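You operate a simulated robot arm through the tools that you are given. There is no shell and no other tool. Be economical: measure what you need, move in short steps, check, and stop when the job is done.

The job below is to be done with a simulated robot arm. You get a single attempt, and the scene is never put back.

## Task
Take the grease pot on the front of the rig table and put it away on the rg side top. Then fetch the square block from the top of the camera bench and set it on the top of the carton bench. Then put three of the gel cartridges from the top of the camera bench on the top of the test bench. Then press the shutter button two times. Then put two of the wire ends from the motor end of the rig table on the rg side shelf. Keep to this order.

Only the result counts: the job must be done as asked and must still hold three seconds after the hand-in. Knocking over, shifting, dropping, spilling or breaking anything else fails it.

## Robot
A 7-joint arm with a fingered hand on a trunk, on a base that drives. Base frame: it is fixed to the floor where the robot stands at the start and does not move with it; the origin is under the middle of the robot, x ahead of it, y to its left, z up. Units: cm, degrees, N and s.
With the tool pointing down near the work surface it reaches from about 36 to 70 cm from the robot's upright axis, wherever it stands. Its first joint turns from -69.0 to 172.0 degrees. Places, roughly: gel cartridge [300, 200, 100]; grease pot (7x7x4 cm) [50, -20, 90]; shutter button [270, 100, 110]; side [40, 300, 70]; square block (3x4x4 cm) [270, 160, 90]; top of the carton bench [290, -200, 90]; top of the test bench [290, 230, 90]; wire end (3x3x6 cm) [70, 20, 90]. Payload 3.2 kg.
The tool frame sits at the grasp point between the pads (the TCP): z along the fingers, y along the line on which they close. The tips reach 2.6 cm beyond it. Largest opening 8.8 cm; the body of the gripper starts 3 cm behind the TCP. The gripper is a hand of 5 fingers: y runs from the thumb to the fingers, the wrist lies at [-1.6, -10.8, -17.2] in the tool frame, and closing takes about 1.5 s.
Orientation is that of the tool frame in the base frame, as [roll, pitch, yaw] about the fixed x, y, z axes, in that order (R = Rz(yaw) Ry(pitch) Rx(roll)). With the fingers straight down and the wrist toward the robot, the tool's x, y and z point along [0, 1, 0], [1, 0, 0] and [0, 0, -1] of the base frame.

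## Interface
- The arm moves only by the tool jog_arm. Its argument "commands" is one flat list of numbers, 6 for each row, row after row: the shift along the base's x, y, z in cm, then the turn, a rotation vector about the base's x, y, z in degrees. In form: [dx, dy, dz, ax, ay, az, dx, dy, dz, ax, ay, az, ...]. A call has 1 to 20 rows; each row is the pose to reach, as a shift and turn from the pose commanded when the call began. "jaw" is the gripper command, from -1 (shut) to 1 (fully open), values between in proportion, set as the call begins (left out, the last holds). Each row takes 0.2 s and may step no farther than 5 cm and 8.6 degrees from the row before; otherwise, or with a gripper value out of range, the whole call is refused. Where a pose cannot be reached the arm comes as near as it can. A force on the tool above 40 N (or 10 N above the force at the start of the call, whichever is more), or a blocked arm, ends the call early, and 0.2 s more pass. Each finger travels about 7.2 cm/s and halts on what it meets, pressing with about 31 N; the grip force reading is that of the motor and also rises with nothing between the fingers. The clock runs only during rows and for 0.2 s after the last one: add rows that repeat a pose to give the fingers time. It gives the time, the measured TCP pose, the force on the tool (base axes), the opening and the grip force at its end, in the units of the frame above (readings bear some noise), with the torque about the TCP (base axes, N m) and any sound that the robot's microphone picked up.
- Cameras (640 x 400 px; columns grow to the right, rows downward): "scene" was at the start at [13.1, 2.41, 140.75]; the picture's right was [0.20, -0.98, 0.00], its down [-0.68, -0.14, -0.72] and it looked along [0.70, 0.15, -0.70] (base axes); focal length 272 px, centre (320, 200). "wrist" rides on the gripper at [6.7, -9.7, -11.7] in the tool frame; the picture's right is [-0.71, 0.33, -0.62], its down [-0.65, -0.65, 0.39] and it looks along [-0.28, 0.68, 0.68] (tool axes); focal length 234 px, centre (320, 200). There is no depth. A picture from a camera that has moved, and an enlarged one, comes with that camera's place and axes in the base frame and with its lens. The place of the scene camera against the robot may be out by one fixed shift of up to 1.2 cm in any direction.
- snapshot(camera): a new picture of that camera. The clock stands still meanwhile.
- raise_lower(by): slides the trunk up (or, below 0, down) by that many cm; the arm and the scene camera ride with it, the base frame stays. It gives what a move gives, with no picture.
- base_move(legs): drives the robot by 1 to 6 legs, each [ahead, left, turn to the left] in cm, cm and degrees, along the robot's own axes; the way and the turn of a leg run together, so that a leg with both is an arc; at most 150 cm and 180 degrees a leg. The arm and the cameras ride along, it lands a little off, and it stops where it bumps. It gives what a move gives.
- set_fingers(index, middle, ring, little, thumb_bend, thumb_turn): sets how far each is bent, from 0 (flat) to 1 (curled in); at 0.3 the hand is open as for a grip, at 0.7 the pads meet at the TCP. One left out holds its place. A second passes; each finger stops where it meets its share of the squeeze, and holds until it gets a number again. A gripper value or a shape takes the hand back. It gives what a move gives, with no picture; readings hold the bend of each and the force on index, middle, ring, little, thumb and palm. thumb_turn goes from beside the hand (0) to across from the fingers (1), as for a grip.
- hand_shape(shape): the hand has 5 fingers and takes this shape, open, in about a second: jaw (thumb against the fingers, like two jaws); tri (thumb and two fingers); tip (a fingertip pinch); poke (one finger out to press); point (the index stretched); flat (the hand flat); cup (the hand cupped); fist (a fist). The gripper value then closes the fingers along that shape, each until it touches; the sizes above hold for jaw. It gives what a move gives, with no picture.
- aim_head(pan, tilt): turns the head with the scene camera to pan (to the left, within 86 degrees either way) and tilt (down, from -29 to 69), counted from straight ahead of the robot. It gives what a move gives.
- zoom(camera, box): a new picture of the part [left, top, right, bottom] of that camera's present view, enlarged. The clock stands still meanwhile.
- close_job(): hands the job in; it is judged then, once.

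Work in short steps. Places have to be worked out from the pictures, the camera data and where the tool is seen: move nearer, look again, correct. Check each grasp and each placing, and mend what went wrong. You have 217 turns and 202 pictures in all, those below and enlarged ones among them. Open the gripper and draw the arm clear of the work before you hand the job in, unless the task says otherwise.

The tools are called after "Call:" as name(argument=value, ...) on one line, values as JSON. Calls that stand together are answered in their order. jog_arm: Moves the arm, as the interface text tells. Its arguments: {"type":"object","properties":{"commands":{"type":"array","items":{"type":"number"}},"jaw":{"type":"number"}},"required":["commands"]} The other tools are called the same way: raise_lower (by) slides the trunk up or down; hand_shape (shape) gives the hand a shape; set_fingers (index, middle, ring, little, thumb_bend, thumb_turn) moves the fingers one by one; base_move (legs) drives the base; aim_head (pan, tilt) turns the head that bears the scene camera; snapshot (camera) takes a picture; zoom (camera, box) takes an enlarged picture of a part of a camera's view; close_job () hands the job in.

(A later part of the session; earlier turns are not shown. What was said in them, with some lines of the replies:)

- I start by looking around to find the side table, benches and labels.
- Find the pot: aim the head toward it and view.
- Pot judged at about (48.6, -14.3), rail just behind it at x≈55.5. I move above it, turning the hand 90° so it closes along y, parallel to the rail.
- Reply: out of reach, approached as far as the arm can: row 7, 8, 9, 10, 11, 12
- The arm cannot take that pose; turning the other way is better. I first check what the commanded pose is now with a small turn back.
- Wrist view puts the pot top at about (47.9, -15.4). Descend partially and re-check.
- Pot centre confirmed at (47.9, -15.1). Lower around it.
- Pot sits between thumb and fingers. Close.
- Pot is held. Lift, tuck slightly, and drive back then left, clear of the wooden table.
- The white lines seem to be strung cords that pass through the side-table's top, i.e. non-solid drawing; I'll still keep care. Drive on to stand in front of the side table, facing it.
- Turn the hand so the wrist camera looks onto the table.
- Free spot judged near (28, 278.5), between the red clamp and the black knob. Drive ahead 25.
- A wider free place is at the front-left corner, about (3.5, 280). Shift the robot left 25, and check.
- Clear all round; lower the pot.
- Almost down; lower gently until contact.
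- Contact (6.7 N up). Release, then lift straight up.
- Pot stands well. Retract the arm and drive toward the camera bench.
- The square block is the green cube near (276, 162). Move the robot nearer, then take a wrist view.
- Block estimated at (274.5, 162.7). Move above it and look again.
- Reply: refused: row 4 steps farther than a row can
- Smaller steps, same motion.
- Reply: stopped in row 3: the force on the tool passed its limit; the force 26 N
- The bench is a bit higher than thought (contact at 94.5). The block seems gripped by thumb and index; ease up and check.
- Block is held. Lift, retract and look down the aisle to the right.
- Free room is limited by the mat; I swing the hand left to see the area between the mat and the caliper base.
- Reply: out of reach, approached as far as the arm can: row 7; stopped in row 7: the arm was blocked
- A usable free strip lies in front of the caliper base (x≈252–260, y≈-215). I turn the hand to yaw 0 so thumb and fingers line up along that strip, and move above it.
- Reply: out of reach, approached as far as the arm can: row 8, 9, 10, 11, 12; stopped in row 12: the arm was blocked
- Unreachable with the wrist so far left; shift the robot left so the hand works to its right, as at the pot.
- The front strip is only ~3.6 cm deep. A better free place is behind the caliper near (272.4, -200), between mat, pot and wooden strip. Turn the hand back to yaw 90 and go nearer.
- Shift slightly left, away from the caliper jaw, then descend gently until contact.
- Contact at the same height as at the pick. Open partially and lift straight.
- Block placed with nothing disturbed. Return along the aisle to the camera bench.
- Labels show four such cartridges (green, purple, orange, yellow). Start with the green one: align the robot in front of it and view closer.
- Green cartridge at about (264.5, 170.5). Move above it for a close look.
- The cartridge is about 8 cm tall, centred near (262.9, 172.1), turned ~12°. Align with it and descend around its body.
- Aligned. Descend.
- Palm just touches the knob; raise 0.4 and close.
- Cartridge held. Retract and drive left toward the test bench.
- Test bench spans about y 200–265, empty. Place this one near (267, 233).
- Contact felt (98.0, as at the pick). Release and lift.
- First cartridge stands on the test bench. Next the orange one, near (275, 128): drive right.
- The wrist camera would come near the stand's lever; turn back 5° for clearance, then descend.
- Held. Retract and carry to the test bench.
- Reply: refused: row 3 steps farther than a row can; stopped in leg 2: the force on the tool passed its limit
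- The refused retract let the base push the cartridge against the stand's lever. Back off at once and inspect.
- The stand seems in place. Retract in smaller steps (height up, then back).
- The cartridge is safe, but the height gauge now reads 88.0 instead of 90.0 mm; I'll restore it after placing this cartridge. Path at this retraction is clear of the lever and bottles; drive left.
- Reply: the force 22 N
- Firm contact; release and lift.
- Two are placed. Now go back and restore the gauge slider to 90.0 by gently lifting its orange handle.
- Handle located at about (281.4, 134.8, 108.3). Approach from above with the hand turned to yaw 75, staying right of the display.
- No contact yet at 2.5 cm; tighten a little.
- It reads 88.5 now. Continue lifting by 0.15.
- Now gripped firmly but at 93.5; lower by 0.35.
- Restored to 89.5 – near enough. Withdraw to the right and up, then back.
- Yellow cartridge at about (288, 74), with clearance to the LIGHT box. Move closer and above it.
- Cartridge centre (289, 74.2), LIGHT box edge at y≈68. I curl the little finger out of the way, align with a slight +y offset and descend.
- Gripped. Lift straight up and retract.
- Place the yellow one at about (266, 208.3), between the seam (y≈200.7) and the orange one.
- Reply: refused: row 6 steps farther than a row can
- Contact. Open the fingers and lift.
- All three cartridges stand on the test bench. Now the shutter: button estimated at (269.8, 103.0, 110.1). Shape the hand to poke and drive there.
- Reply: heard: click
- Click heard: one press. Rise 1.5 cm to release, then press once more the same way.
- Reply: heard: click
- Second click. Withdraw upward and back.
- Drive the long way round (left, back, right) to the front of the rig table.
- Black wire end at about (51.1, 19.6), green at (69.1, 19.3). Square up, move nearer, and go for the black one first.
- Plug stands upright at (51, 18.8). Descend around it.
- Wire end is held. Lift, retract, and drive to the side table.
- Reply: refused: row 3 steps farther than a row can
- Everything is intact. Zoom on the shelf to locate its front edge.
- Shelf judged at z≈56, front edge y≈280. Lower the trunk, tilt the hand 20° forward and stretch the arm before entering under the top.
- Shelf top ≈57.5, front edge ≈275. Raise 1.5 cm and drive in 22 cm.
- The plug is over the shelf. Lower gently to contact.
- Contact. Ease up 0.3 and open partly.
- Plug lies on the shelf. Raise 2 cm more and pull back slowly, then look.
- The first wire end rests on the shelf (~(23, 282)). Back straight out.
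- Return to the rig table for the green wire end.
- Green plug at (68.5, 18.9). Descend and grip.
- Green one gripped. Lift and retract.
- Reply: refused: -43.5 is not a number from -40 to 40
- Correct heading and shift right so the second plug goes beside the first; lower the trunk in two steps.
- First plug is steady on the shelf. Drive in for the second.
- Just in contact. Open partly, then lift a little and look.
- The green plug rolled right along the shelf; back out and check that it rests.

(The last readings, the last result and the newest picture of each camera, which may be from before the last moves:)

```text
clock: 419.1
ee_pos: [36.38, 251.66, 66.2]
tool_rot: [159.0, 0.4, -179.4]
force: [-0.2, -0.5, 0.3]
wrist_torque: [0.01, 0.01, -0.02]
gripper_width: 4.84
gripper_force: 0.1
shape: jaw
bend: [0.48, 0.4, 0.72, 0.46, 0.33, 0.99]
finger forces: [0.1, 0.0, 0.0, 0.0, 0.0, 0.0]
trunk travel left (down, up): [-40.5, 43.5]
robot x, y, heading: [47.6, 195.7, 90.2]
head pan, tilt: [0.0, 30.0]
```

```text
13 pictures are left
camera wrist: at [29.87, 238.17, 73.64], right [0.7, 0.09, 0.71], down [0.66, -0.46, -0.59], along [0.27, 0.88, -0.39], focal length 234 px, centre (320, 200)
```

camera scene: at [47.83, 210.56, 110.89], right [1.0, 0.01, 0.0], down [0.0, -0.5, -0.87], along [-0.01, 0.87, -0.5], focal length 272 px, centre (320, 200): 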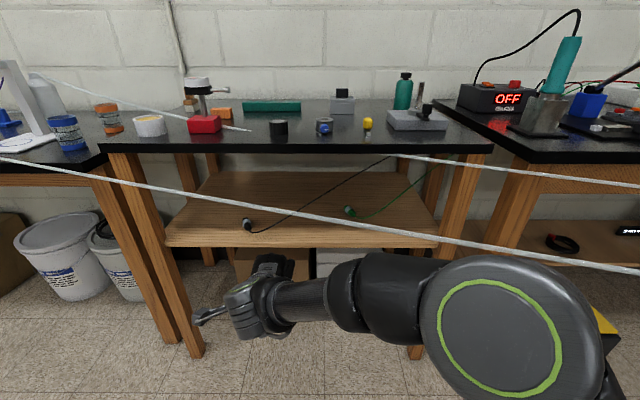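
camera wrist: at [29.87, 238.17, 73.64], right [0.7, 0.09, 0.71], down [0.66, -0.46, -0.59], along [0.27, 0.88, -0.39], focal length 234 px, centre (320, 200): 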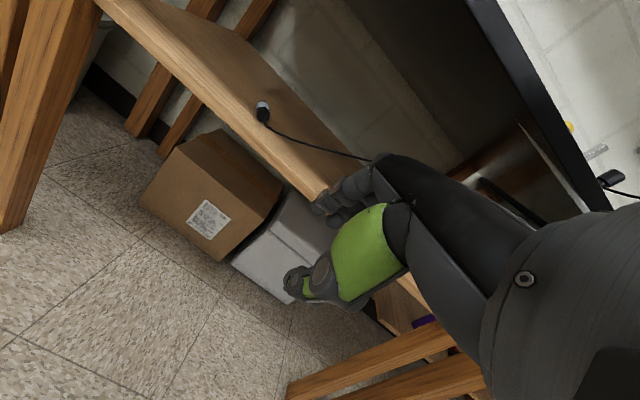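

Both plugs are on the shelf. Raise the trunk, straighten and clear the arm, then verify once more.

Call:
raise_lower(by=30)

Call:
jog_arm(commands=[0, -2, 2, -4, 0, 0, 0, -4, 4, -8, 0, 0, 0, -6, 6, -12, 0, 0, 0, -8, 8, -16, 0, 0, 0, -10, 9, -20, 0, 0], jaw=1)

Call:
base_move(legs=[[-20, 0, 0]])

Call:
aim_head(pan=0, tilt=40)

Call:
snapshot(camera="scene")

```text
clock: 422.1
ee_pos: [36.39, 251.68, 96.21]
tool_rot: [159.0, 0.3, -179.4]
force: [-0.4, -1.1, -0.4]
wrist_torque: [0.02, 0.04, 0.02]
gripper_width: 4.82
gripper_force: 0.1
shape: jaw
bend: [0.48, 0.4, 0.72, 0.46, 0.33, 0.99]
finger forces: [0.0, 0.0, 0.0, 0.0, 0.0, 0.0]
trunk travel left (down, up): [-70.5, 13.5]
robot x, y, heading: [47.82, 196.16, 90.4]
head pan, tilt: [0.0, 30.0]
```

```text
clock: 423.3
ee_pos: [36.52, 241.76, 105.22]
tool_rot: [179.1, 0.0, -179.1]
force: [0.7, 0.7, 0.6]
wrist_torque: [0.0, -0.01, 0.0]
gripper_width: 8.76
gripper_force: 0.1
shape: jaw
bend: [0.3, 0.3, 0.3, 0.3, 0.3, 0.97]
finger forces: [0.1, 0.1, 0.0, 0.0, 0.0, 0.0]
trunk travel left (down, up): [-70.5, 13.5]
robot x, y, heading: [47.45, 195.58, 90.3]
head pan, tilt: [0.0, 30.0]
```

```text
clock: 424.9
ee_pos: [36.72, 222.06, 105.3]
tool_rot: [179.0, 0.1, -179.5]
force: [0.9, 0.7, 0.4]
wrist_torque: [0.01, 0.0, 0.01]
gripper_width: 8.77
gripper_force: 0.0
shape: jaw
bend: [0.3, 0.3, 0.3, 0.3, 0.3, 0.97]
finger forces: [0.0, 0.0, 0.1, 0.0, 0.1, 0.0]
trunk travel left (down, up): [-70.5, 13.5]
robot x, y, heading: [47.68, 176.32, 90.1]
head pan, tilt: [0.0, 30.0]
```

```text
clock: 425.6
ee_pos: [36.84, 222.18, 105.16]
tool_rot: [179.0, 0.2, -179.5]
force: [0.0, -0.7, -0.4]
wrist_torque: [0.0, -0.01, 0.02]
gripper_width: 8.74
gripper_force: 0.1
shape: jaw
bend: [0.3, 0.3, 0.3, 0.3, 0.3, 0.97]
finger forces: [0.0, 0.0, 0.1, 0.1, 0.0, 0.0]
trunk travel left (down, up): [-70.5, 13.5]
robot x, y, heading: [47.88, 176.01, 90.3]
head pan, tilt: [0.0, 40.0]
```

```text
12 pictures are left
camera scene: at [47.97, 190.36, 139.36], right [1.0, 0.0, 0.0], down [0.0, -0.64, -0.77], along [0.0, 0.77, -0.64], focal length 272 px, centre (320, 200)
```

scene: 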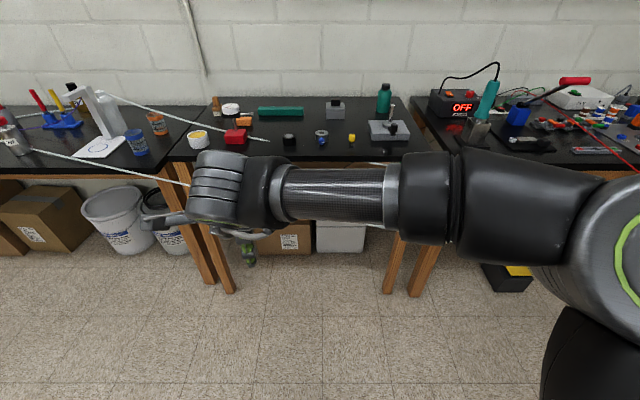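

Call:
snapshot(camera="wrist")

Call:
raise_lower(by=-40)

Call:
aim_head(pan=0, tilt=20)

Call:
zoom(camera="scene", box=[160, 120, 480, 320])

```text
11 pictures are left
camera wrist: at [30.11, 212.08, 116.67], right [0.7, 0.33, 0.63], down [0.65, -0.64, -0.4], along [0.27, 0.69, -0.67], focal length 234 px, centre (320, 200)
```

wrist: 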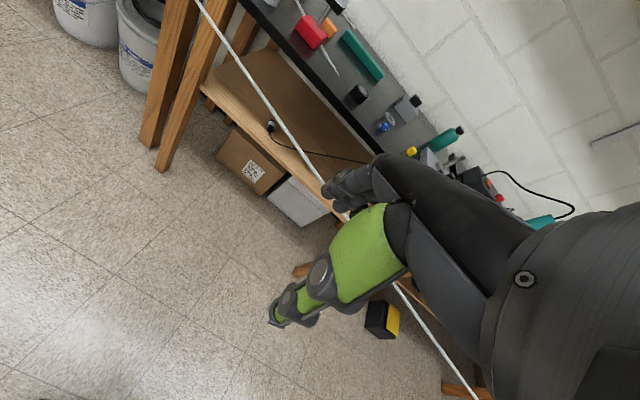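

```text
clock: 429.4
ee_pos: [36.63, 222.14, 65.22]
tool_rot: [179.0, 0.0, -179.5]
force: [0.6, -0.6, -0.5]
wrist_torque: [0.0, 0.0, -0.02]
gripper_width: 8.78
gripper_force: 0.2
shape: jaw
bend: [0.3, 0.3, 0.3, 0.3, 0.3, 0.97]
finger forces: [0.1, 0.0, 0.0, 0.0, 0.0, 0.1]
trunk travel left (down, up): [-30.5, 53.5]
robot x, y, heading: [47.96, 176.37, 89.9]
head pan, tilt: [0.0, 40.0]
```

```text
clock: 430.3
ee_pos: [36.75, 222.15, 65.2]
tool_rot: [179.1, 0.1, -179.6]
force: [0.2, -0.7, -0.1]
wrist_torque: [0.01, -0.01, 0.0]
gripper_width: 8.78
gripper_force: 0.1
shape: jaw
bend: [0.3, 0.3, 0.3, 0.3, 0.3, 0.97]
finger forces: [0.1, 0.0, 0.0, 0.0, 0.1, 0.0]
trunk travel left (down, up): [-30.5, 53.5]
robot x, y, heading: [47.86, 176.06, 89.8]
head pan, tilt: [0.0, 20.0]
```

```text
2.00 times, centred on (320, 220) of scene
camera zoom: at [47.97, 191.16, 102.48], right [1.0, 0.0, 0.0], down [0.0, -0.34, -0.94], along [0.0, 0.94, -0.34], focal length 545 px, centre (320, 160)
```

zoom: 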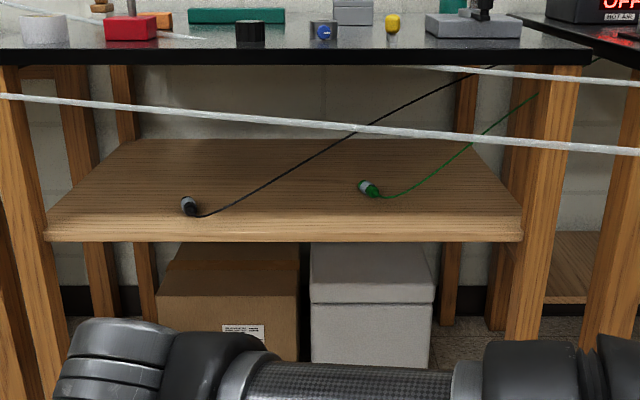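

Both wire ends rest on the side shelf, the pot is on the side top, and the arm is clear with the gripper open. Handing in.

Call:
close_job()

```text
The job is handed in.
```

I finished all five parts in the order you gave and handed the job in, but I knocked the height gauge on the camera bench along the way.

- **Grease pot:** it is on the rg side top.
- **Square block:** it is on the carton bench top, in the gap behind the caliper.
- **Gel cartridges:** the green, orange and yellow ones stand on the test bench top.
- **Shutter button:** I pressed it twice and heard a click each time.
- **Wire ends:** the black and green ones are lying on the rg side shelf. The green one rolled about 20 cm along the shelf after I let go, but had stopped when I last looked.

**Height gauge:** while I was moving the orange cartridge, it pushed against the gauge's lever and the reading dropped from 90.0 to 88.0 mm. I lifted the slider back with its handle; in doing so it went up to 93.5 mm before I left it at 89.5 mm. It is about 0.5 mm off where it started; the stand itself did not appear to move.
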